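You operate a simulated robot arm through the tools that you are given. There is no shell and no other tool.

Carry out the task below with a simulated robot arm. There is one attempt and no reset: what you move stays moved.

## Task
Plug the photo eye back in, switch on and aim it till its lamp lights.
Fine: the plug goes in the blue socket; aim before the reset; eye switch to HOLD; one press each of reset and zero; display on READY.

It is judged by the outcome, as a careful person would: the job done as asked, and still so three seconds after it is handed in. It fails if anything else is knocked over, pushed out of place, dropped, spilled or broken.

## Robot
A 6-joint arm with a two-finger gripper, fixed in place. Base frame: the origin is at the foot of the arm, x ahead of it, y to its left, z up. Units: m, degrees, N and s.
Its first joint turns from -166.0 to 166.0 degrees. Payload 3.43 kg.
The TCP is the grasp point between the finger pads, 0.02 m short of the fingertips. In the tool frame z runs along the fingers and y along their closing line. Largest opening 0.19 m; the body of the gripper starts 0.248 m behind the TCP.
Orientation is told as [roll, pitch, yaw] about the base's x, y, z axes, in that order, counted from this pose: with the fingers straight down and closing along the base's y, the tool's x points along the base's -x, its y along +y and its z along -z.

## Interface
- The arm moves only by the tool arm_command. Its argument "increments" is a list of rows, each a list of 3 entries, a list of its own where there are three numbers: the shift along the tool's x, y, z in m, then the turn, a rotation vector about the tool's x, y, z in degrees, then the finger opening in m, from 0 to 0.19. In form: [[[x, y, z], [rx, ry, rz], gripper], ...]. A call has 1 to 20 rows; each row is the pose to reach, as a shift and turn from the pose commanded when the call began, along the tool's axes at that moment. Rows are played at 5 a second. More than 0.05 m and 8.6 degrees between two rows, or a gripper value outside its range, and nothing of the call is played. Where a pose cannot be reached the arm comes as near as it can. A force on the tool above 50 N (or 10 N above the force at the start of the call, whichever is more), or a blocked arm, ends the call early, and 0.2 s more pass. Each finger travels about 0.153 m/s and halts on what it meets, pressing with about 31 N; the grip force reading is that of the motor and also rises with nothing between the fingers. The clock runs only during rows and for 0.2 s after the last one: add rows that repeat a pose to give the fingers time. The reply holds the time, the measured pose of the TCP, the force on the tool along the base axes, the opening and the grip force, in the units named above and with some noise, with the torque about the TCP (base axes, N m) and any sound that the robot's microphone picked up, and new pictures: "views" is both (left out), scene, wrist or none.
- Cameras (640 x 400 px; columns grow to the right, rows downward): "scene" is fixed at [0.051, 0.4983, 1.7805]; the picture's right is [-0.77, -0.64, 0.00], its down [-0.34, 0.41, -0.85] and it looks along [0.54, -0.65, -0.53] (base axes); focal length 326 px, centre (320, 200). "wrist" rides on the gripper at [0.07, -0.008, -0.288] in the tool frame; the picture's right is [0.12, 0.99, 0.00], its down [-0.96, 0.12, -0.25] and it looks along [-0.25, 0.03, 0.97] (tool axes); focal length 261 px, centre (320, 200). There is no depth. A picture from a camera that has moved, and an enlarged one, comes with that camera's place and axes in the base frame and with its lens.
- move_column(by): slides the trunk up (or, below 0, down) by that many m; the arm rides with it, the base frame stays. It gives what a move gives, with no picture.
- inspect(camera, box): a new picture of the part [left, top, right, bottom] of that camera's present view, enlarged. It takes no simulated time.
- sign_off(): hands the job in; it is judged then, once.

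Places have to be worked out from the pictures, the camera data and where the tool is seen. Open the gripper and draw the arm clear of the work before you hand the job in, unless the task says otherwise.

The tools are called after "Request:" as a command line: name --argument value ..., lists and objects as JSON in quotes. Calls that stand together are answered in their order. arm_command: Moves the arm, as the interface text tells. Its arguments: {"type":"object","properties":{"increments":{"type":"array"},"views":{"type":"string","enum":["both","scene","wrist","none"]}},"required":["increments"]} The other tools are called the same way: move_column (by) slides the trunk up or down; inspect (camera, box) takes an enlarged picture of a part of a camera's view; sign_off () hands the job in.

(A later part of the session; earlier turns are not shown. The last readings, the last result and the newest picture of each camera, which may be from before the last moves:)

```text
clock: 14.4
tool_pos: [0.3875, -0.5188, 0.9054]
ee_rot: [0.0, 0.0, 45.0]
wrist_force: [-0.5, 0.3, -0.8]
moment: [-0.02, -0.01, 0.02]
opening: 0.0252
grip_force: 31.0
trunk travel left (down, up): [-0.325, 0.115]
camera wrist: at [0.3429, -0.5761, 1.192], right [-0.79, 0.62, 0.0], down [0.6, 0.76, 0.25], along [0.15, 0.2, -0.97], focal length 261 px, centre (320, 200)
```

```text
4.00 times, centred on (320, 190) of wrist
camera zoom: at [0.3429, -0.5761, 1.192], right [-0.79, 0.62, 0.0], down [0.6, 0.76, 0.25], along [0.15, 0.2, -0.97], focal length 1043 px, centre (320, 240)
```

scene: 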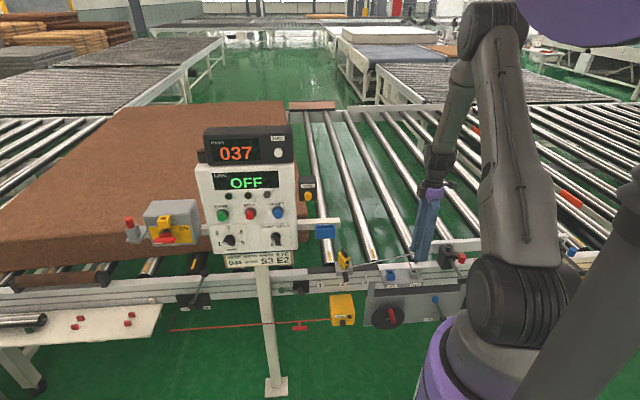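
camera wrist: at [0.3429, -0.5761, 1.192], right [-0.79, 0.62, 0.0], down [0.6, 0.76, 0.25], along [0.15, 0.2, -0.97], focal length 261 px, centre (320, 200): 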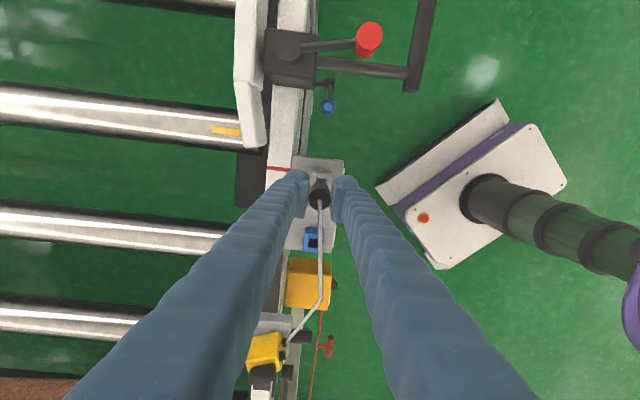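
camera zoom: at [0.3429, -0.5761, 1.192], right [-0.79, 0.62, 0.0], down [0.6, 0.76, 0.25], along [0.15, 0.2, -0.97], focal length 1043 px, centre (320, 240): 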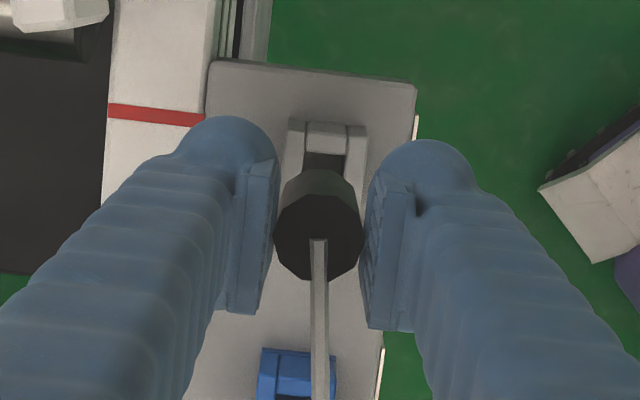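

The plug is out with its pin hanging clear. I record a detailed reference view of the park block, then move 0.100 m along the rail over the blue socket.

Request:
inspect --camera "wrist" --box '[300, 160, 350, 195]'

Request:
arm_command --increments '[[[-0.02, 0, 0], [0, 0, 0], 0.01], [[-0.04, 0, 0], [0, 0, 0], 0.01], [[-0.06, 0, 0], [0, 0, 0], 0.01], [[-0.08, 0, 0], [0, 0, 0], 0.01], [[-0.1, 0, 0], [0, 0, 0], 0.01], [[-0.1, 0, 0], [0, 0, 0], 0.01], [[-0.1, 0, 0], [0, 0, 0], 0.01], [[-0.1, 0, 0], [0, 0, 0], 0.01]]' --views "both"

Request:
inspect --camera "wrist" --box '[300, 160, 350, 195]'

Request:
inspect --camera "scene" --box '[350, 230, 430, 300]'

Request:
inspect --camera "wrist" --box '[260, 140, 380, 240]'

```text
11.43 times, centred on (325, 178) of wrist
camera zoom: at [0.3429, -0.5761, 1.192], right [-0.79, 0.62, 0.0], down [0.6, 0.76, 0.25], along [0.15, 0.2, -0.97], focal length 2979 px, centre (263, 457)
```

zoom: 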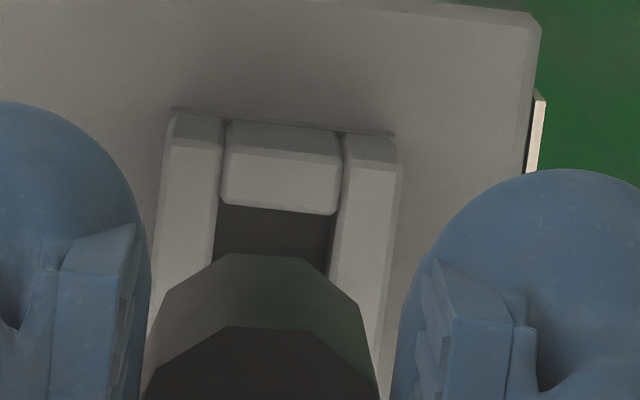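

```text
clock: 16.2
tool_pos: [0.4585, -0.4493, 0.9039]
ee_rot: [0.0, 0.0, 45.0]
wrist_force: [0.2, 0.7, -0.9]
moment: [-0.02, -0.01, 0.0]
opening: 0.0252
grip_force: 30.9
trunk travel left (down, up): [-0.325, 0.115]
camera wrist: at [0.4144, -0.5067, 1.1916], right [-0.79, 0.62, 0.0], down [0.6, 0.76, 0.25], along [0.15, 0.19, -0.97], focal length 261 px, centre (320, 200)
```

scene: 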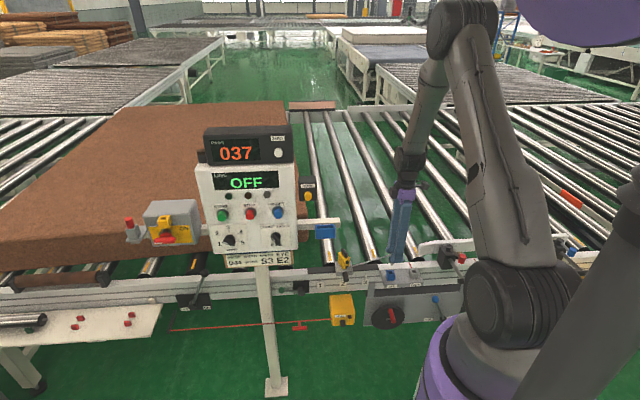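
wrist: 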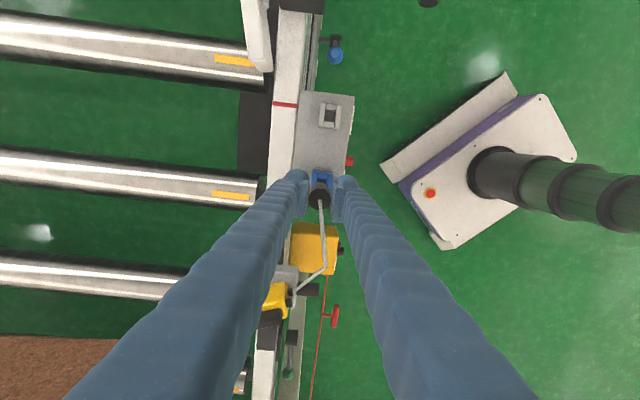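

```text
11.43 times, centred on (325, 178) of wrist
camera zoom: at [0.4144, -0.5067, 1.1916], right [-0.79, 0.62, 0.0], down [0.6, 0.76, 0.25], along [0.15, 0.19, -0.97], focal length 2979 px, centre (263, 457)
```

zoom: 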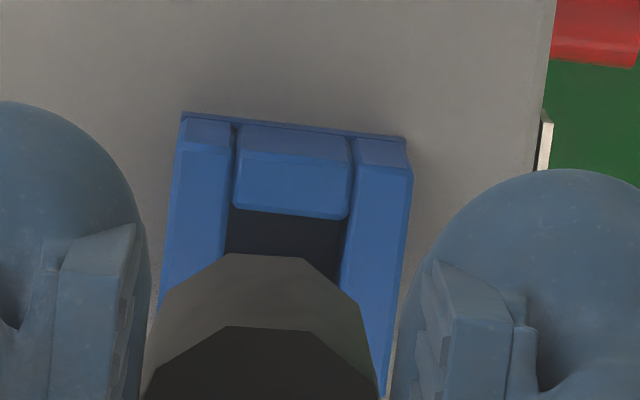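

```text
5.71 times, centred on (390, 265) of scene
camera zoom: at [0.051, 0.4983, 1.7805], right [-0.77, -0.64, 0.0], down [-0.34, 0.41, -0.85], along [0.54, -0.65, -0.53], focal length 1861 px, centre (-80, -171)
```

zoom: 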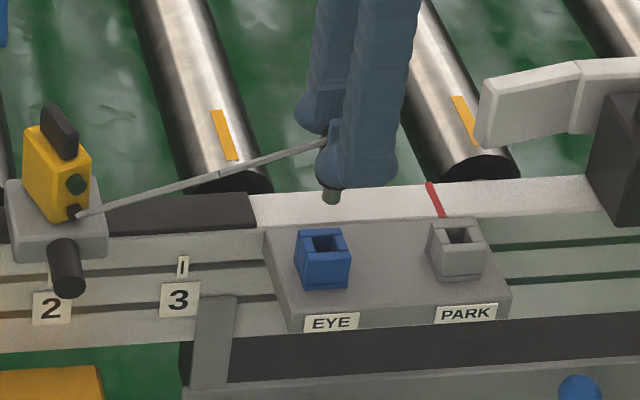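

```text
4.00 times, centred on (320, 190) of wrist
camera zoom: at [0.4144, -0.5067, 1.1916], right [-0.79, 0.62, 0.0], down [0.6, 0.76, 0.25], along [0.15, 0.19, -0.97], focal length 1043 px, centre (320, 240)
```

zoom: 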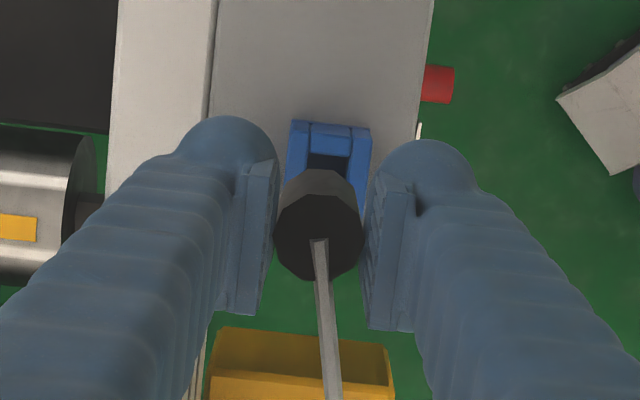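

Comparing pictures: the tool needs about +3 mm along tool y (I had carried a 1 mm shift twice) and −0.5 mm in x to have the plug over the blue hole as it was over the park hole. I apply that and compare again.

Request:
arm_command --increments '[[[-0.0005, 0.003, 0], [0, 0, 0], 0.01], [[-0.0005, 0.003, 0], [0, 0, 0], 0.01], [[-0.0005, 0.003, 0], [0, 0, 0], 0.01], [[-0.0005, 0.003, 0], [0, 0, 0], 0.01]]' --views "none"

Request:
inspect --camera "wrist" --box '[300, 160, 350, 195]'

```text
clock: 17.2
tool_pos: [0.457, -0.4476, 0.9044]
ee_rot: [-0.1, 0.0, 44.9]
wrist_force: [0.1, -0.8, 0.2]
moment: [0.0, 0.02, 0.02]
opening: 0.0252
grip_force: 30.8
trunk travel left (down, up): [-0.325, 0.115]
```

```text
11.43 times, centred on (325, 178) of wrist
camera zoom: at [0.4127, -0.5043, 1.1916], right [-0.79, 0.62, 0.0], down [0.6, 0.76, 0.25], along [0.15, 0.19, -0.97], focal length 2979 px, centre (263, 457)
```

zoom: 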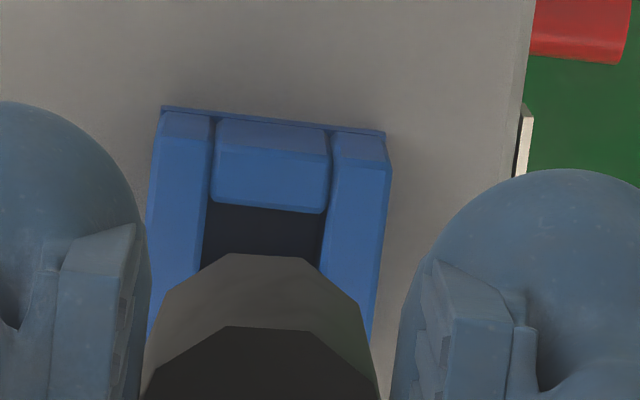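

Now the blue socket sits in the picture where the park block sat at grasp (within ~0.3 mm). I lower 30 mm, leaving the pin just above the hole, and check again.

Request:
arm_command --increments '[[[0, 0, 0.01], [0, 0, 0], 0.01], [[0, 0, 0.02], [0, 0, 0], 0.01], [[0, 0, 0.028], [0, 0, 0], 0.01], [[0, 0, 0.028], [0, 0, 0], 0.01], [[0, 0, 0.028], [0, 0, 0], 0.01]]' --views "both"

Request:
inspect --camera "wrist" --box '[300, 160, 350, 195]'

Request:
inspect --camera "scene" --box '[365, 240, 425, 290]'

```text
clock: 18.4
tool_pos: [0.4557, -0.4471, 0.8749]
ee_rot: [0.0, 0.0, 44.9]
wrist_force: [-0.3, 0.8, -0.6]
moment: [-0.02, -0.01, -0.01]
opening: 0.0252
grip_force: 31.4
trunk travel left (down, up): [-0.325, 0.115]
camera wrist: at [0.4114, -0.5035, 1.1626], right [-0.79, 0.62, 0.0], down [0.6, 0.76, 0.25], along [0.15, 0.19, -0.97], focal length 261 px, centre (320, 200)
```

scene: 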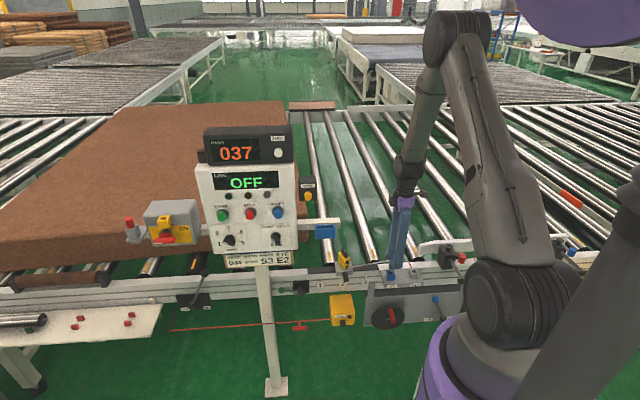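
wrist: 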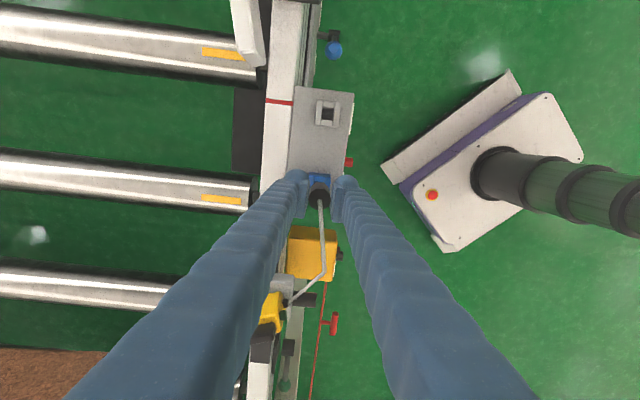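

```text
11.43 times, centred on (325, 178) of wrist
camera zoom: at [0.4114, -0.5035, 1.1626], right [-0.79, 0.62, 0.0], down [0.6, 0.76, 0.25], along [0.15, 0.19, -0.97], focal length 2979 px, centre (263, 457)
```

zoom: 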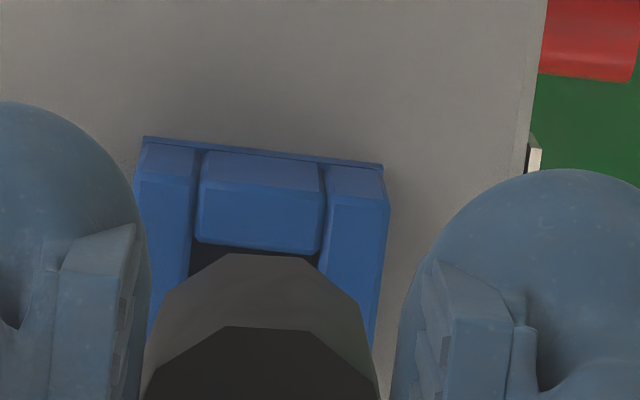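

```text
8.00 times, centred on (395, 265) of scene
camera zoom: at [0.051, 0.4983, 1.7805], right [-0.77, -0.64, 0.0], down [-0.34, 0.41, -0.85], along [0.54, -0.65, -0.53], focal length 2606 px, centre (-280, -320)
```

zoom: 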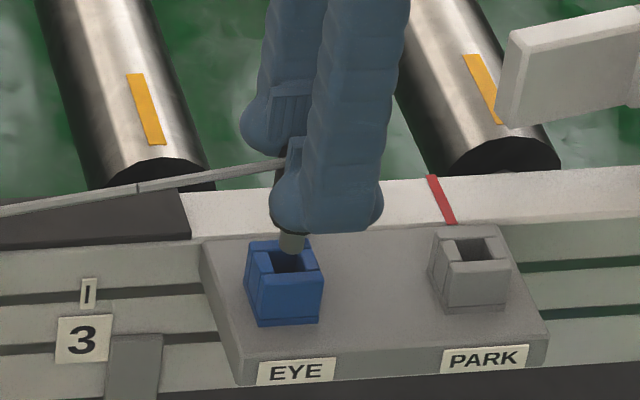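

During the descent the tool drifted about +1.3 mm in tool y. I correct that and check again.

Request:
arm_command --increments '[[[0, -0.0013, 0], [0, 0, 0], 0.01], [[0, -0.0013, 0], [0, 0, 0], 0.01], [[0, -0.0013, 0], [0, 0, 0], 0.01]]' --views "none"

Request:
inspect --camera "wrist" --box '[300, 160, 350, 195]'

Request:
inspect --camera "scene" --box '[375, 255, 405, 280]'

```text
clock: 19.2
tool_pos: [0.4564, -0.4475, 0.8758]
ee_rot: [0.0, 0.0, 45.0]
wrist_force: [0.2, -1.1, 0.3]
moment: [0.0, -0.02, -0.02]
opening: 0.0248
grip_force: 31.0
trunk travel left (down, up): [-0.325, 0.115]
```

```text
11.43 times, centred on (325, 178) of wrist
camera zoom: at [0.4122, -0.504, 1.162], right [-0.79, 0.62, 0.0], down [0.6, 0.76, 0.25], along [0.15, 0.19, -0.97], focal length 2979 px, centre (263, 457)
```

zoom: 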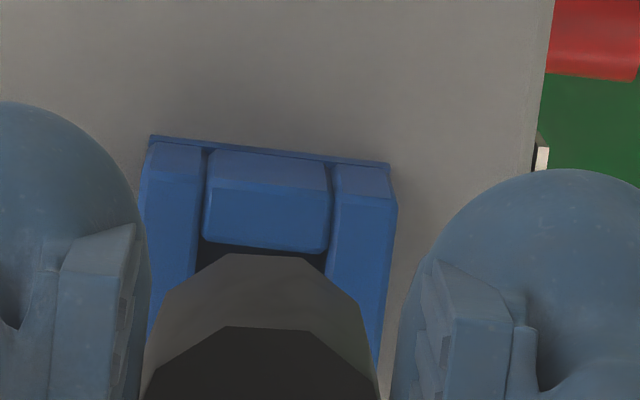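

```text
16.00 times, centred on (390, 268) of scene
camera zoom: at [0.051, 0.4983, 1.7805], right [-0.77, -0.64, 0.0], down [-0.34, 0.41, -0.85], along [0.54, -0.65, -0.53], focal length 5212 px, centre (-800, -880)
```

zoom: 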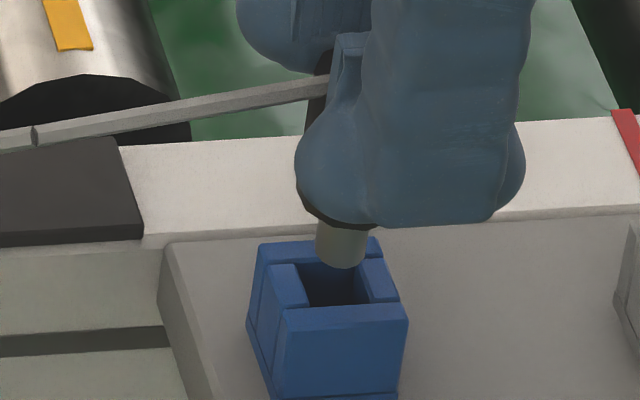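

The round pin (~12 mm) is over the ~15 mm hole; alignment within ~0.4 mm. I push down slowly to the seated height (32 mm lower), watching the force.

Request:
arm_command --increments '[[[0, -0.0004, 0.006], [0, 0, 0], 0.01], [[0, -0.0004, 0.012], [0, 0, 0], 0.01], [[0, -0.0004, 0.018], [0, 0, 0], 0.01], [[0, -0.0004, 0.024], [0, 0, 0], 0.01], [[0, -0.0004, 0.029], [0, 0, 0], 0.01], [[0, -0.0004, 0.032], [0, 0, 0], 0.01], [[0, -0.0004, 0.032], [0, 0, 0], 0.01]]' --views "both"

Request:
inspect --camera "scene" --box '[365, 245, 425, 290]'

Request:
inspect --camera "wrist" --box '[280, 160, 360, 220]'

```text
clock: 20.8
tool_pos: [0.4582, -0.4471, 0.8434]
ee_rot: [-0.1, 0.1, 44.9]
wrist_force: [0.0, -0.1, -1.1]
moment: [-0.02, -0.04, 0.02]
opening: 0.0248
grip_force: 31.1
trunk travel left (down, up): [-0.325, 0.115]
camera wrist: at [0.4137, -0.5031, 1.1312], right [-0.79, 0.62, 0.0], down [0.6, 0.76, 0.25], along [0.15, 0.2, -0.97], focal length 261 px, centre (320, 200)
```

scene: 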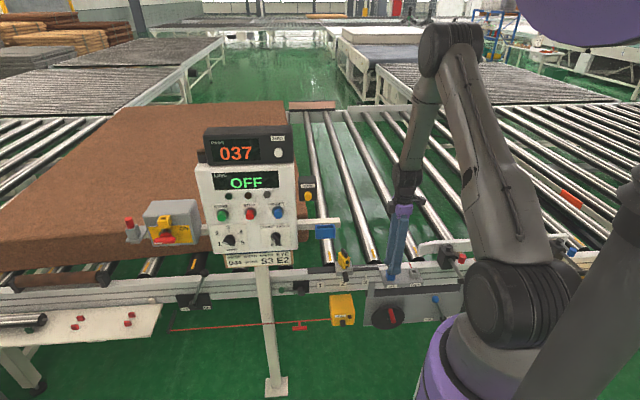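
wrist: 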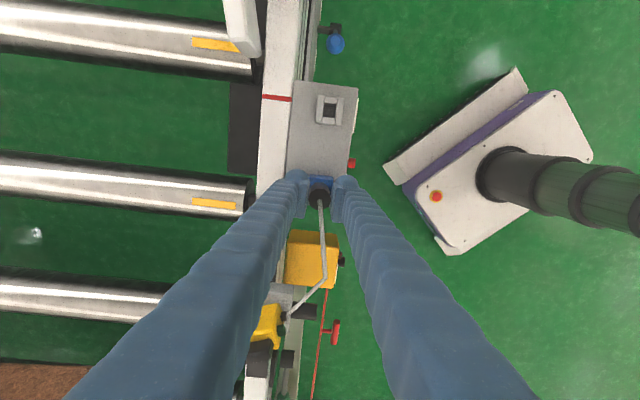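

```text
8.89 times, centred on (395, 268) of scene
camera zoom: at [0.051, 0.4983, 1.7805], right [-0.77, -0.64, 0.0], down [-0.34, 0.41, -0.85], along [0.54, -0.65, -0.53], focal length 2896 px, centre (-347, -400)
```

zoom: 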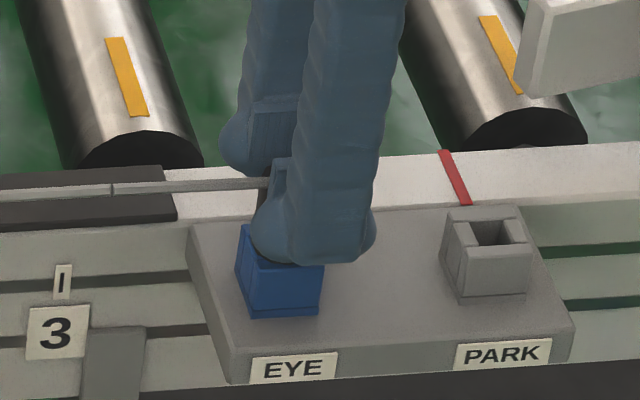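

```text
6.67 times, centred on (320, 190) of wrist
camera zoom: at [0.4137, -0.5031, 1.1312], right [-0.79, 0.62, 0.0], down [0.6, 0.76, 0.25], along [0.15, 0.2, -0.97], focal length 1738 px, centre (320, 267)
```

zoom: 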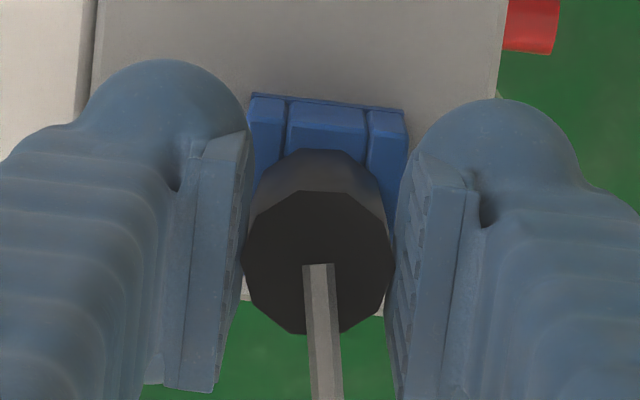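

The pin went in without any side force, at the same height as it sat in PARK. I press 3 mm further to be sure it is seated.

Request:
arm_command --increments '[[[0, 0, 0.001], [0, 0, 0], 0.01], [[0, 0, 0.002], [0, 0, 0], 0.01], [[0, 0, 0.003], [0, 0, 0], 0.01], [[0, 0, 0.003], [0, 0, 0], 0.01]]' --views "none"

```text
clock: 21.8
tool_pos: [0.4572, -0.4463, 0.8431]
ee_rot: [-0.1, 0.0, 45.1]
wrist_force: [4.4, 3.6, 28.6]
moment: [0.1, -0.11, -0.02]
opening: 0.025
grip_force: 30.7
trunk travel left (down, up): [-0.325, 0.115]
```

28 N upward at unchanged height: the plug is fully seated. I relax the push, open the fingers and rise clear.

Request:
arm_command --increments '[[[0, 0, -0.002], [0, 0, 0], 0.01], [[0, 0, -0.0025], [0, 0, 0], 0.03], [[0, 0, -0.0025], [0, 0, 0], 0.05], [[0, 0, -0.0025], [0, 0, 0], 0.07], [[0, 0, -0.0025], [0, 0, 0], 0.07], [[0, 0, -0.03], [0, 0, 0], 0.07], [[0, 0, -0.07], [0, 0, 0], 0.07], [[0, 0, -0.11], [0, 0, 0], 0.07], [[0, 0, -0.15], [0, 0, 0], 0.07], [[0, 0, -0.15], [0, 0, 0], 0.07]]' --views "both"

Request:
inspect --camera "scene" --box '[330, 230, 430, 300]'

Request:
inspect --camera "wrist" --box '[250, 120, 370, 300]'

```text
clock: 24.0
tool_pos: [0.4587, -0.4467, 0.9934]
ee_rot: [0.1, 0.0, 45.0]
wrist_force: [1.4, 0.7, -0.2]
moment: [-0.03, 0.02, 0.02]
opening: 0.0701
grip_force: 0.0
trunk travel left (down, up): [-0.325, 0.115]
camera wrist: at [0.4144, -0.5033, 1.2811], right [-0.79, 0.62, 0.0], down [0.6, 0.76, 0.25], along [0.15, 0.19, -0.97], focal length 261 px, centre (320, 200)
```

scene: 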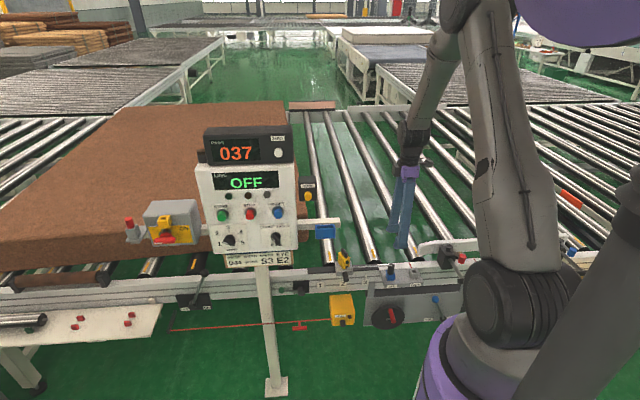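
wrist: 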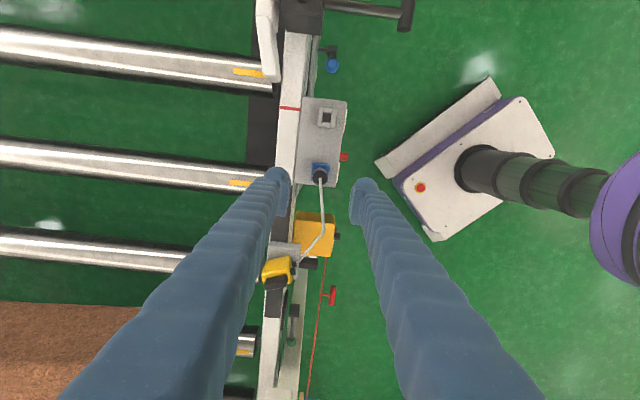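

```text
5.71 times, centred on (380, 265) of scene
camera zoom: at [0.051, 0.4983, 1.7805], right [-0.77, -0.64, 0.0], down [-0.34, 0.41, -0.85], along [0.54, -0.65, -0.53], focal length 1861 px, centre (-23, -171)
```

zoom: 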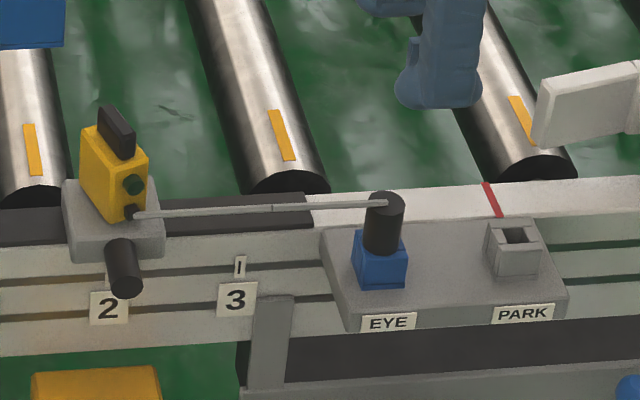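

```text
2.22 times, centred on (310, 210) of wrist
camera zoom: at [0.4144, -0.5033, 1.2811], right [-0.79, 0.62, 0.0], down [0.6, 0.76, 0.25], along [0.15, 0.19, -0.97], focal length 579 px, centre (342, 178)
```

zoom: 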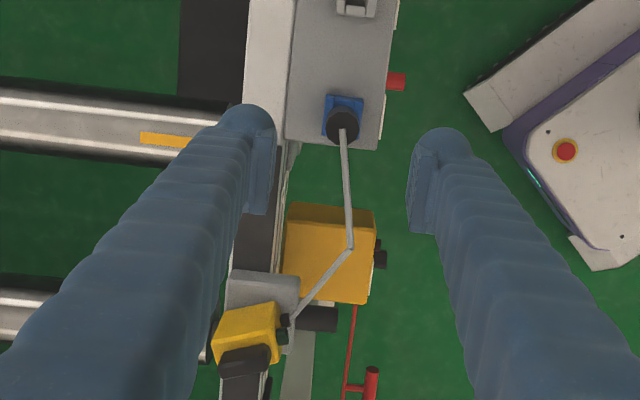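

The plug sits fully in the blue EYE socket. Next is the main switch: I retreat upward and away from the rail, then travel in front of the panel at a safe distance.

Request:
arm_command --increments '[[[0, 0.0, -0.045], [0, 0, 0], 0.07], [[0, 0.015, -0.088], [0, 0, 0], 0.07], [[0, 0.045, -0.125], [0, 0, 0], 0.07], [[0, 0.08, -0.16], [0, 0, 0], 0.07], [[0, 0.115, -0.195], [0, 0, 0], 0.07], [[0, 0.15, -0.23], [0, 0, 0], 0.07], [[0, 0.185, -0.265], [0, 0, 0], 0.07], [[0, 0.22, -0.3], [0, 0, 0], 0.07], [[-0.04, 0.22, -0.32], [0, 0, 0], 0.07], [[-0.085, 0.22, -0.34], [0, 0, 0], 0.07], [[-0.13, 0.22, -0.36], [0, 0, 0], 0.07], [[-0.175, 0.22, -0.38], [0, 0, 0], 0.07], [[-0.22, 0.22, -0.4], [0, 0, 0], 0.07], [[-0.265, 0.22, -0.42], [0, 0, 0], 0.07], [[-0.31, 0.22, -0.44], [0, 0, 0], 0.07], [[-0.355, 0.22, -0.45], [0, 0, 0], 0.07], [[-0.4, 0.22, -0.45], [0, 0, 0], 0.07], [[-0.445, 0.22, -0.45], [0, 0, 0], 0.07], [[-0.445, 0.22, -0.45], [0, 0, 0], 0.07]]' --views "both"

```text
clock: 28.0
tool_pos: [0.6162, 0.0247, 1.4443]
ee_rot: [0.0, 0.0, 45.1]
wrist_force: [0.0, -0.9, -0.4]
moment: [0.02, -0.1, 0.03]
opening: 0.0697
grip_force: 0.0
trunk travel left (down, up): [-0.325, 0.115]
camera wrist: at [0.5702, -0.031, 1.731], right [-0.79, 0.62, 0.0], down [0.6, 0.76, 0.25], along [0.15, 0.19, -0.97], focal length 261 px, centre (320, 200)
```

scene: 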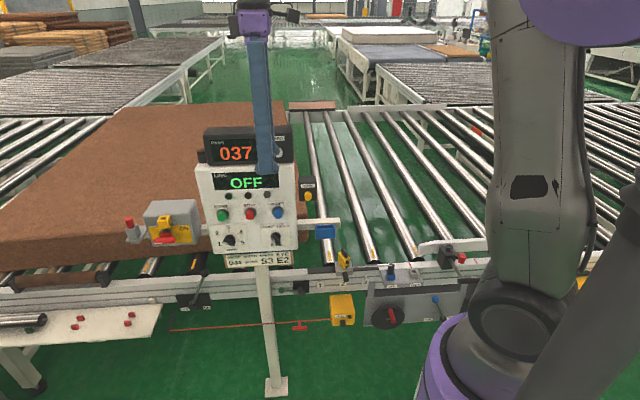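
wrist: 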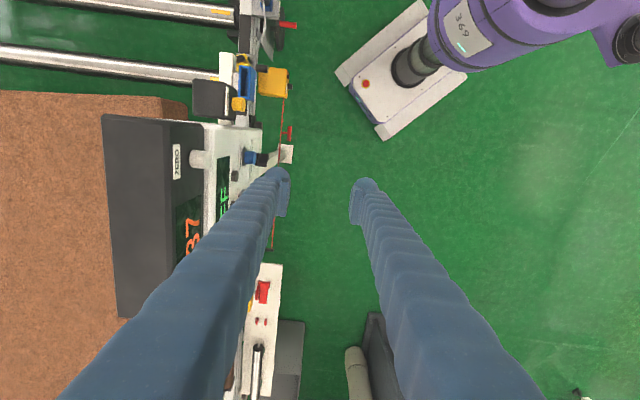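

I am in front of the panel at a safe distance (n ≈ 0.15 m off its face). Now I move on toward the main switch while tipping the tool to horizontal, pointing at the switch box.

Request:
arm_command --increments '[[[-0.03, 0.006, 0.017], [7.5, 0, 0], 0.07], [[-0.06, 0.012, 0.033], [15, 0, 0], 0.07], [[-0.09, 0.018, 0.05], [22.5, 0, 0], 0.07], [[-0.12, 0.024, 0.067], [30, 0, 0], 0.07], [[-0.15, 0.03, 0.083], [37.5, 0, 0], 0.07], [[-0.18, 0.036, 0.1], [45, 0, 0], 0.07], [[-0.18, 0.036, 0.1], [45, 0, 0], 0.07]]' --views "both"

```text
clock: 29.6
tool_pos: [0.7163, 0.1764, 1.3416]
ee_rot: [-45.1, -0.1, 45.0]
wrist_force: [-0.1, 0.1, 0.4]
moment: [-0.03, -0.04, -0.01]
opening: 0.0698
grip_force: 0.1
trunk travel left (down, up): [-0.325, 0.115]
camera wrist: at [0.5252, 0.2658, 1.5499], right [-0.58, 0.41, -0.7], down [0.5, 0.86, 0.09], along [0.65, -0.3, -0.7], focal length 261 px, centre (320, 200)
```

scene: 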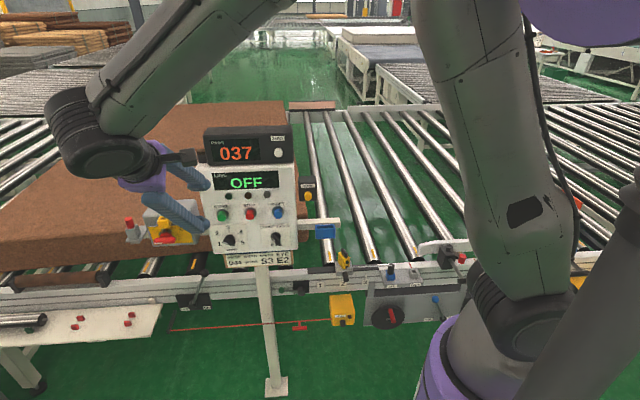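
wrist: 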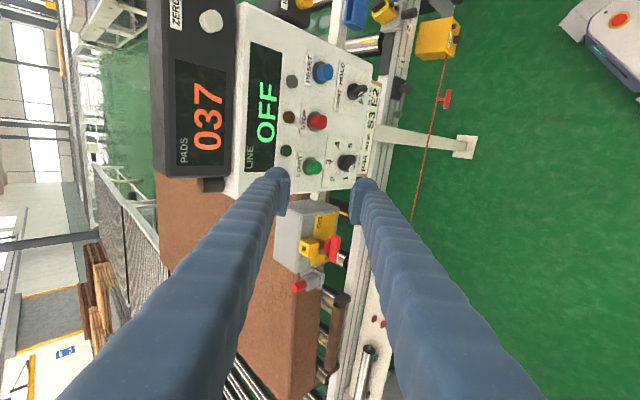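

That worked well and the wrist camera now sees the panel and switch. I finish the tilt and move level with the switch handle, still ~0.15 m in front of it.

Request:
arm_command --increments '[[[-0.028, 0.026, 0.021], [7.5, 0, 0], 0.07], [[-0.057, 0.052, 0.042], [15, 0, 0], 0.07], [[-0.085, 0.078, 0.064], [22.5, 0, 0], 0.07], [[-0.113, 0.104, 0.085], [30, 0, 0], 0.07], [[-0.142, 0.13, 0.106], [37.5, 0, 0], 0.07], [[-0.17, 0.1555, 0.1273], [45, 0, 0], 0.07], [[-0.17, 0.1555, 0.1273], [45, 0, 0], 0.07], [[-0.17, 0.1555, 0.1273], [45, 0, 0], 0.07]]' --views "both"

Request:
inspect --camera "wrist" --box '[240, 120, 420, 260]'

```text
clock: 31.4
tool_pos: [0.8263, 0.3101, 1.1404]
ee_rot: [-90.1, 0.0, 45.0]
wrist_force: [0.2, 0.3, 0.2]
moment: [-0.03, -0.05, 0.04]
opening: 0.0699
grip_force: 0.1
trunk travel left (down, up): [-0.325, 0.115]
camera wrist: at [0.5712, 0.4631, 1.1486], right [-0.09, -0.08, -0.99], down [0.5, 0.86, -0.12], along [0.86, -0.51, -0.03], focal length 261 px, centre (320, 200)
```

scene: 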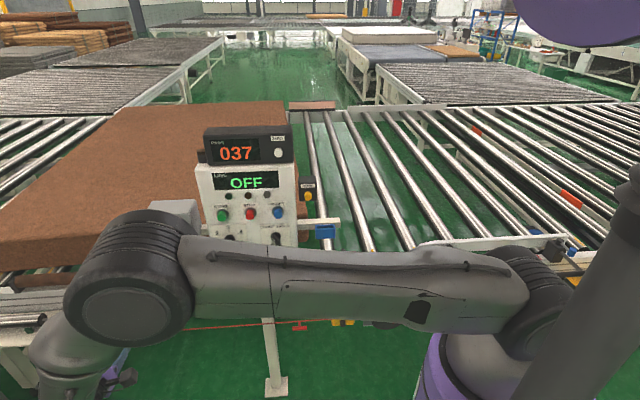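
wrist: 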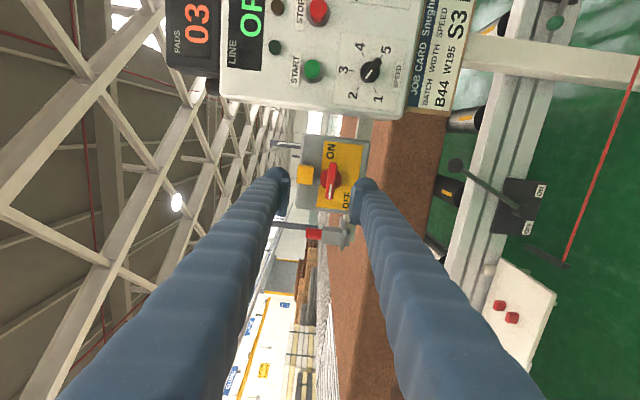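

```text
2.86 times, centred on (330, 190) of wrist
camera zoom: at [0.5712, 0.4631, 1.1486], right [-0.09, -0.08, -0.99], down [0.5, 0.86, -0.12], along [0.86, -0.51, -0.03], focal length 745 px, centre (291, 229)
```

zoom: 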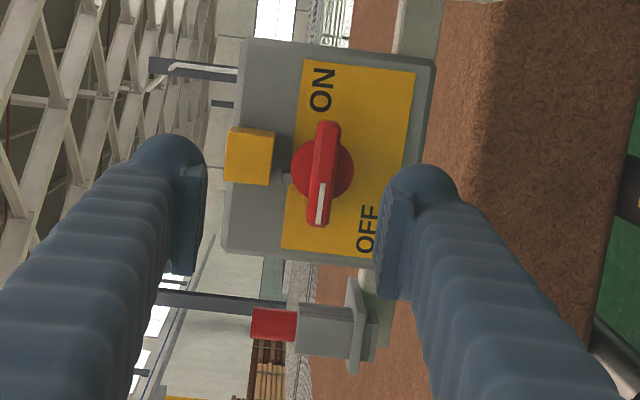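

A clear front view: the handle points to OFF (viewer left), ON is on the right side, and the lock pin is parked aside. The handle hub is at about n=−0.53, e=0.809, z=1.12; I line up with it and approach to ~3 cm in front.

Request:
arm_command --increments '[[[-0.007, 0.02, 0.0], [0, 0, 0], 0.07], [[-0.007, 0.02, 0.04], [0, 0, 0], 0.07], [[-0.007, 0.02, 0.08], [0, 0, 0], 0.07], [[-0.007, 0.02, 0.115], [0, 0, 0], 0.07], [[-0.007, 0.02, 0.115], [0, 0, 0], 0.07], [[-0.007, 0.02, 0.115], [0, 0, 0], 0.07]]' --views "wrist"

Request:
inspect --camera "wrist" --box '[250, 120, 390, 240]'

```text
clock: 32.8
tool_pos: [0.9104, 0.2318, 1.121]
ee_rot: [-90.0, -0.1, 45.1]
wrist_force: [-0.1, 0.6, -0.8]
moment: [-0.04, -0.01, -0.01]
opening: 0.0697
grip_force: 0.1
trunk travel left (down, up): [-0.325, 0.115]
camera wrist: at [0.6565, 0.3845, 1.1285], right [-0.08, -0.08, -0.99], down [0.5, 0.86, -0.12], along [0.86, -0.51, -0.03], focal length 261 px, centre (320, 200)
```

wrist: 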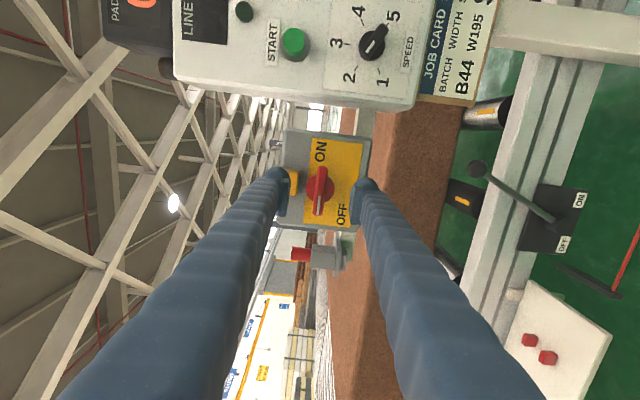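

```text
3.33 times, centred on (320, 180) of wrist
camera zoom: at [0.6565, 0.3845, 1.1285], right [-0.08, -0.08, -0.99], down [0.5, 0.86, -0.12], along [0.86, -0.51, -0.03], focal length 869 px, centre (320, 267)
```

zoom: 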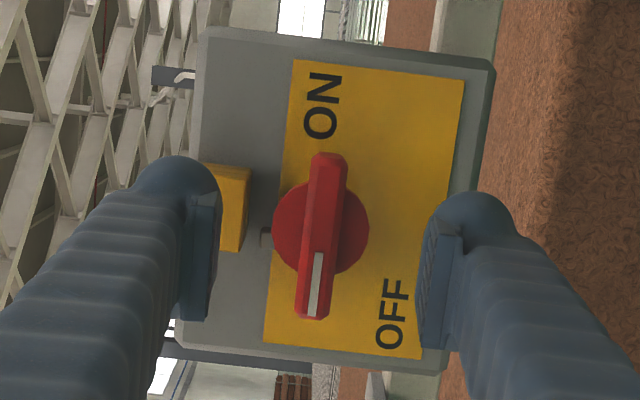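

The TCP axis is aligned with the handle hub within ~2 mm. I advance 32 mm so the fingertips straddle the bar above and below, watching for contact.

Request:
arm_command --increments '[[[-0.002, 0.001, 0.008], [0, 0, 0], 0.07], [[-0.002, 0.001, 0.016], [0, 0, 0], 0.07], [[-0.002, 0.001, 0.024], [0, 0, 0], 0.07], [[-0.002, 0.001, 0.032], [0, 0, 0], 0.07], [[-0.002, 0.001, 0.032], [0, 0, 0], 0.07], [[-0.002, 0.001, 0.032], [0, 0, 0], 0.07]]' --views "wrist"

Request:
inspect --camera "wrist" --box '[250, 120, 390, 240]'

Request:
inspect --camera "scene" --box '[110, 180, 220, 260]'

```text
clock: 34.2
tool_pos: [0.9354, 0.2122, 1.119]
ee_rot: [-90.0, 0.0, 45.0]
wrist_force: [0.2, -0.2, -0.1]
moment: [-0.01, -0.02, 0.0]
opening: 0.0698
grip_force: 0.0
trunk travel left (down, up): [-0.325, 0.115]
camera wrist: at [0.6806, 0.3647, 1.1283], right [-0.09, -0.08, -0.99], down [0.5, 0.86, -0.12], along [0.86, -0.51, -0.03], focal length 261 px, centre (320, 200)
```

wrist: 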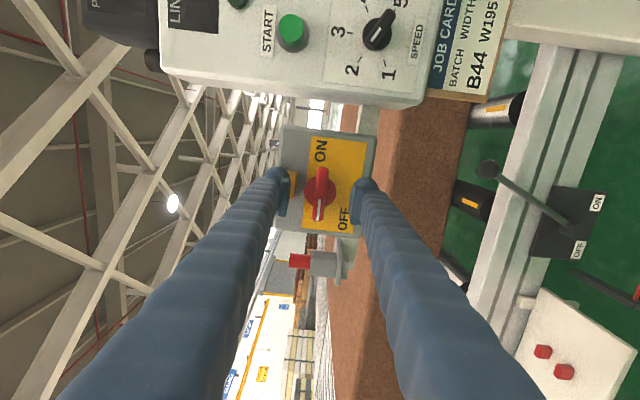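

```text
3.33 times, centred on (320, 180) of wrist
camera zoom: at [0.6806, 0.3647, 1.1283], right [-0.09, -0.08, -0.99], down [0.5, 0.86, -0.12], along [0.86, -0.51, -0.03], focal length 869 px, centre (320, 267)
```

zoom: 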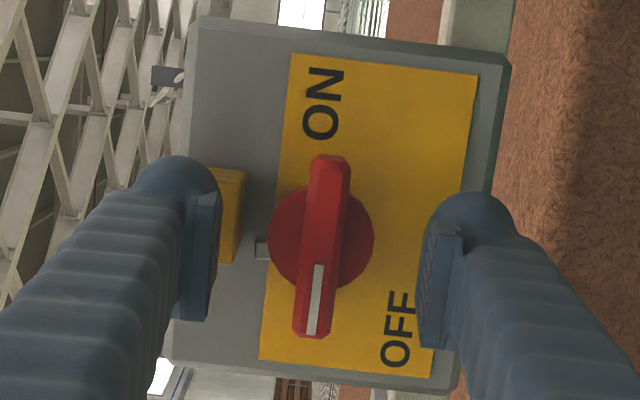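

```text
5.00 times, centred on (165, 220) of scene
camera zoom: at [0.051, 0.4983, 1.7805], right [-0.77, -0.64, 0.0], down [-0.34, 0.41, -0.85], along [0.54, -0.65, -0.53], focal length 1629 px, centre (1095, 100)
```

zoom: 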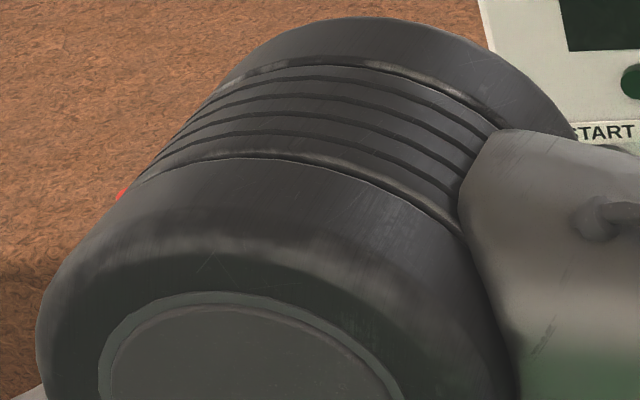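

No contact yet. I narrow the opening to 34 mm (to stay below the yellow lock block), advance 5 mm more and close on the bar.

Request:
arm_command --increments '[[[0, 0.0005, 0], [0, 0, 0], 0.05], [[0, 0.0005, 0], [0, 0, 0], 0.034], [[0, 0.0005, 0.003], [0, 0, 0], 0.034], [[0, 0.0005, 0.005], [0, 0, 0], 0.034], [[0, 0.0005, 0.005], [0, 0, 0], 0.034]]' --views "none"

Request:
inspect --camera "wrist" --box '[270, 130, 370, 230]'

```text
clock: 35.4
tool_pos: [0.939, 0.2099, 1.1203]
ee_rot: [-90.1, 0.0, 45.0]
wrist_force: [-0.7, 0.3, -0.6]
moment: [0.0, -0.02, -0.01]
opening: 0.0339
grip_force: 0.2
trunk travel left (down, up): [-0.325, 0.115]
```

```text
4.00 times, centred on (320, 180) of wrist
camera zoom: at [0.6838, 0.3619, 1.1279], right [-0.08, -0.08, -0.99], down [0.5, 0.86, -0.12], along [0.86, -0.51, -0.03], focal length 1043 px, centre (320, 280)
```

zoom: 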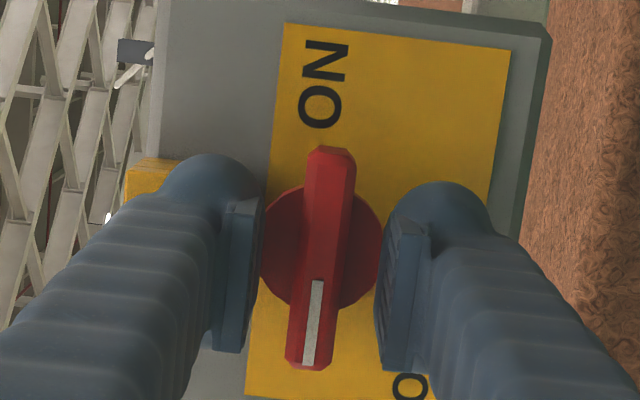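

The bar is centred between the pads. I close on it.

Request:
arm_command --increments '[[[0, 0, 0], [0, 0, 0], 0.02], [[0, 0, 0], [0, 0, 0], 0.005], [[0, 0, 0], [0, 0, 0], 0.005], [[0, 0, 0], [0, 0, 0], 0.005]]' --views "none"

Request:
inspect --camera "wrist" --box '[270, 130, 370, 230]'

```text
clock: 36.4
tool_pos: [0.9381, 0.2083, 1.1204]
ee_rot: [-90.0, 0.0, 45.0]
wrist_force: [2.0, -0.5, 1.2]
moment: [-0.01, 0.0, 0.03]
opening: 0.0129
grip_force: 44.7
trunk travel left (down, up): [-0.325, 0.115]
```

```text
4.00 times, centred on (320, 180) of wrist
camera zoom: at [0.6838, 0.3619, 1.1281], right [-0.08, -0.08, -0.99], down [0.5, 0.86, -0.12], along [0.86, -0.51, -0.03], focal length 1043 px, centre (320, 280)
```

zoom: 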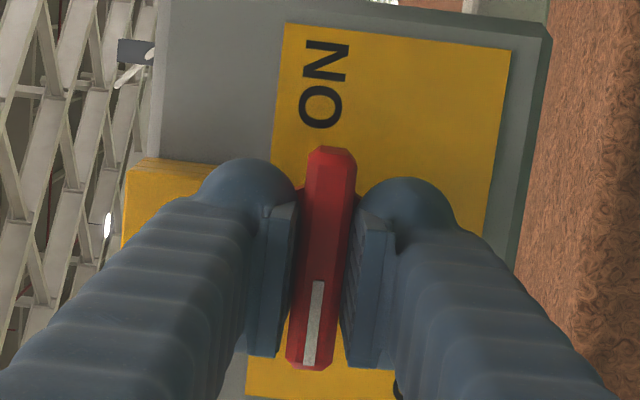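

The bar is held (13 mm). I turn it clockwise as seen from the front (+ about tool z) by 15° to feel the resistance.

Request:
arm_command --increments '[[[0, 0, 0], [0, 0, 4], 0.005], [[0, 0, 0], [0, 0, 8], 0.005], [[0, 0, 0], [0, 0, 12], 0.005], [[0, 0, 0], [0, 0, 15], 0.005]]' --views "none"

Request:
inspect --camera "wrist" --box '[270, 130, 370, 230]'

```text
clock: 37.4
tool_pos: [0.9387, 0.2089, 1.12]
ee_rot: [-89.9, -15.1, 45.1]
wrist_force: [4.5, -0.6, 5.6]
moment: [-0.05, 0.08, -0.15]
opening: 0.013
grip_force: 45.0
trunk travel left (down, up): [-0.325, 0.115]
```

```text
4.00 times, centred on (320, 180) of wrist
camera zoom: at [0.6839, 0.3619, 1.1097], right [0.1, 0.1, -0.99], down [0.5, 0.85, 0.14], along [0.86, -0.51, 0.04], focal length 1043 px, centre (320, 280)
```

zoom: 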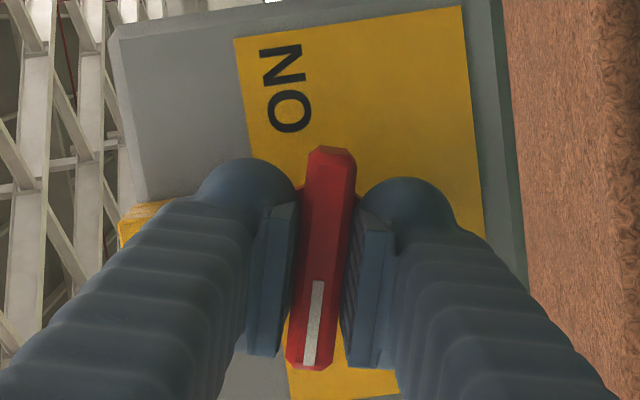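

The handle turns along with little torque. I continue to 90° in total.

Request:
arm_command --increments '[[[0, 0, 0], [0, 0, 7.5], 0.005], [[0, 0, 0], [0, 0, 15], 0.005], [[0, 0, 0], [0, 0, 22.5], 0.005], [[0, 0, 0], [0, 0, 30], 0.005], [[0, 0, 0], [0, 0, 37.5], 0.005], [[0, 0, 0], [0, 0, 45], 0.005], [[0, 0, 0], [0, 0, 52.5], 0.005], [[0, 0, 0], [0, 0, 60], 0.005], [[0, 0, 0], [0, 0, 67.5], 0.005], [[0, 0, 0], [0, 0, 75], 0.005], [[0, 0, 0], [0, 0, 75], 0.005]]' --views "both"

Request:
inspect --camera "wrist" --box '[270, 130, 370, 230]'

Request:
inspect --camera "scene" --box '[190, 120, 350, 220]'

```text
clock: 39.8
tool_pos: [0.9361, 0.2082, 1.1207]
ee_rot: [89.6, -89.8, -134.6]
wrist_force: [-1.7, -10.9, 15.9]
moment: [-0.28, -0.16, -0.05]
opening: 0.0131
grip_force: 45.0
trunk travel left (down, up): [-0.325, 0.115]
camera wrist: at [0.727, 0.4052, 1.0503], right [0.7, 0.7, -0.12], down [-0.09, 0.26, 0.96], along [0.71, -0.66, 0.25], focal length 261 px, centre (320, 200)
```

scene: 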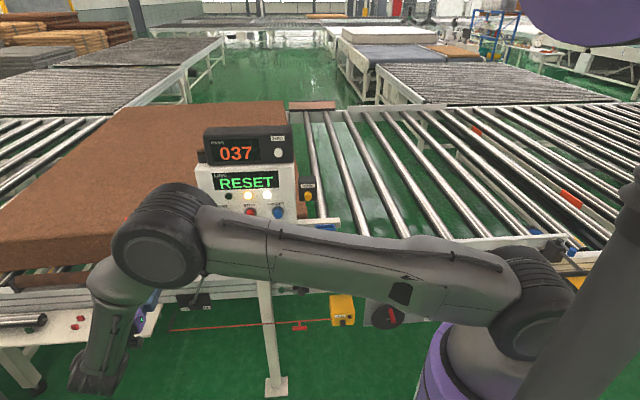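
wrist: 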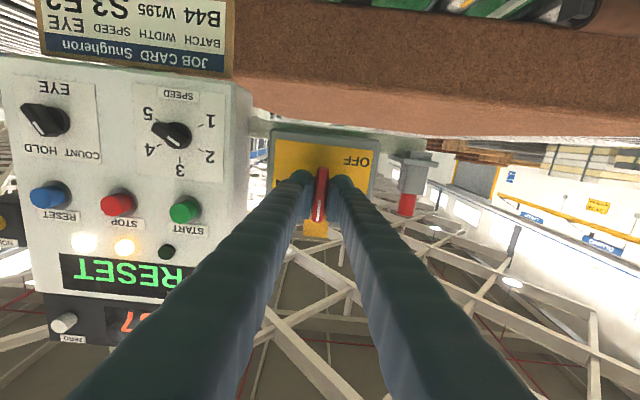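

```text
4.00 times, centred on (320, 180) of wrist
camera zoom: at [0.727, 0.4052, 1.0503], right [0.7, 0.7, -0.12], down [-0.09, 0.26, 0.96], along [0.71, -0.66, 0.25], focal length 1043 px, centre (320, 280)
```

zoom: 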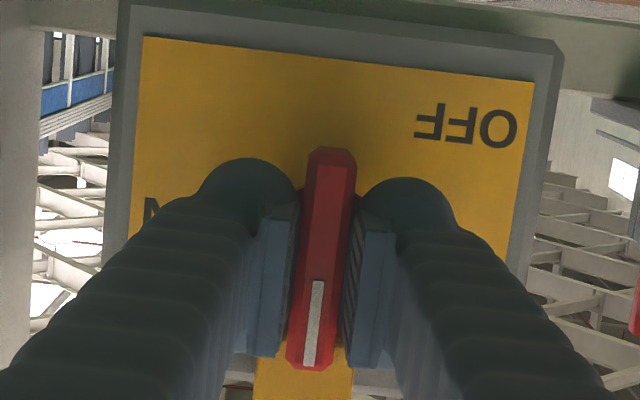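

```text
4.00 times, centred on (270, 170) of scene
camera zoom: at [0.051, 0.4983, 1.7805], right [-0.77, -0.64, 0.0], down [-0.34, 0.41, -0.85], along [0.54, -0.65, -0.53], focal length 1303 px, centre (520, 320)
```

zoom: 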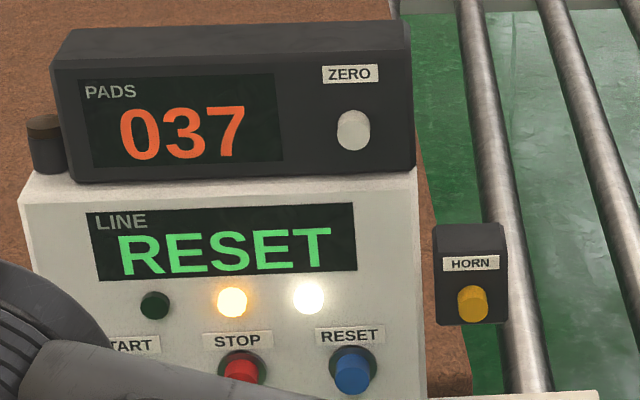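

The LINE display woke up and reads RESET, so the main switch is ON with the handle at 12 o'clock. I open the fingers and back straight out.

Request:
arm_command --increments '[[[0, 0, 0], [0, 0, 0], 0.02], [[0, 0, 0], [0, 0, 0], 0.035], [[0, 0, 0], [0, 0, 0], 0.045], [[0, 0, 0], [0, 0, 0], 0.045], [[0, 0, -0.03], [0, 0, 0], 0.045], [[0, 0, -0.07], [0, 0, 0], 0.045], [[0, 0, -0.11], [0, 0, 0], 0.045], [[0, 0, -0.15], [0, 0, 0], 0.045], [[0, 0, -0.15], [0, 0, 0], 0.045]]' --views "both"

Request:
inspect --camera "wrist" --box '[250, 120, 390, 260]'

Request:
inspect --camera "scene" --box '[190, 120, 350, 220]'

```text
clock: 41.8
tool_pos: [0.8331, 0.3184, 1.1218]
ee_rot: [-88.0, -90.0, 42.9]
wrist_force: [-0.2, 0.2, -0.4]
moment: [0.01, -0.04, -0.01]
opening: 0.0454
grip_force: 0.0
trunk travel left (down, up): [-0.325, 0.115]
camera wrist: at [0.6227, 0.5148, 1.05], right [0.7, 0.7, -0.12], down [-0.09, 0.26, 0.96], along [0.71, -0.66, 0.25], focal length 261 px, centre (320, 200)
```

scene: 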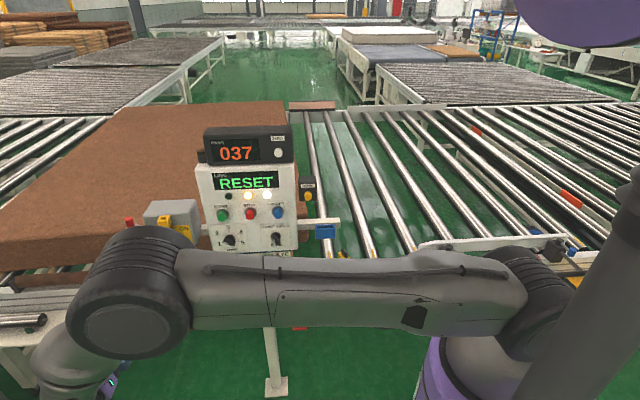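
wrist: 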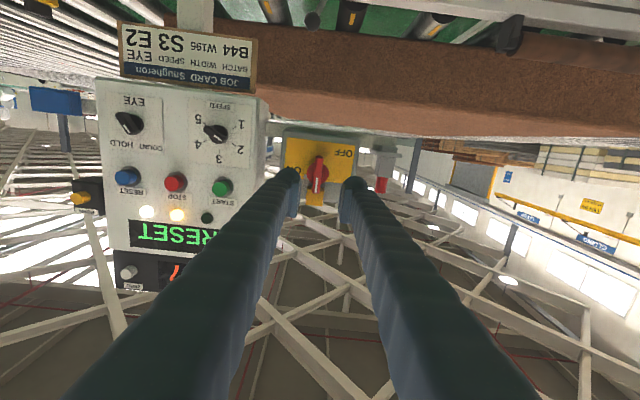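

```text
2.86 times, centred on (320, 190) of wrist
camera zoom: at [0.6227, 0.5148, 1.05], right [0.7, 0.7, -0.12], down [-0.09, 0.26, 0.96], along [0.71, -0.66, 0.25], focal length 745 px, centre (320, 229)
```

zoom: 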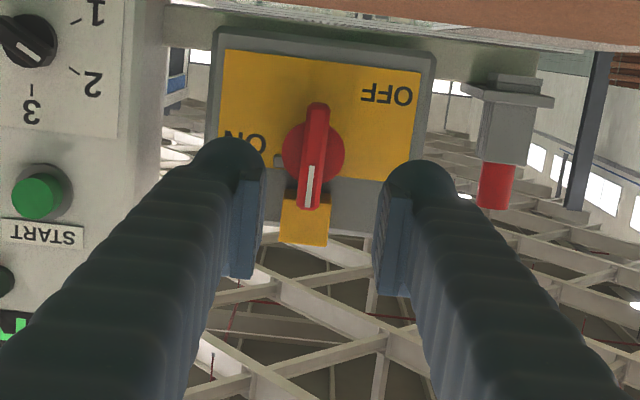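

```text
4.00 times, centred on (270, 170) of scene
camera zoom: at [0.051, 0.4983, 1.7805], right [-0.77, -0.64, 0.0], down [-0.34, 0.41, -0.85], along [0.54, -0.65, -0.53], focal length 1303 px, centre (520, 320)
```

zoom: 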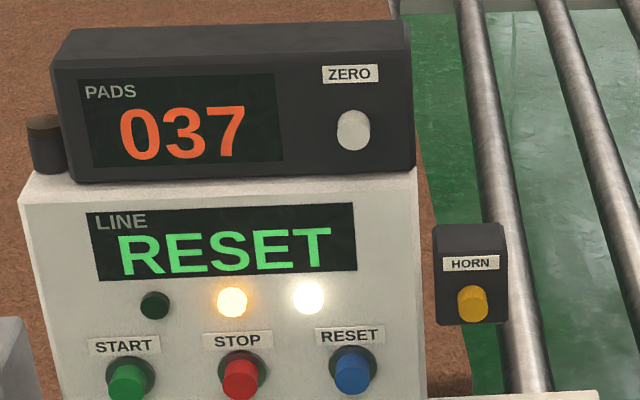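

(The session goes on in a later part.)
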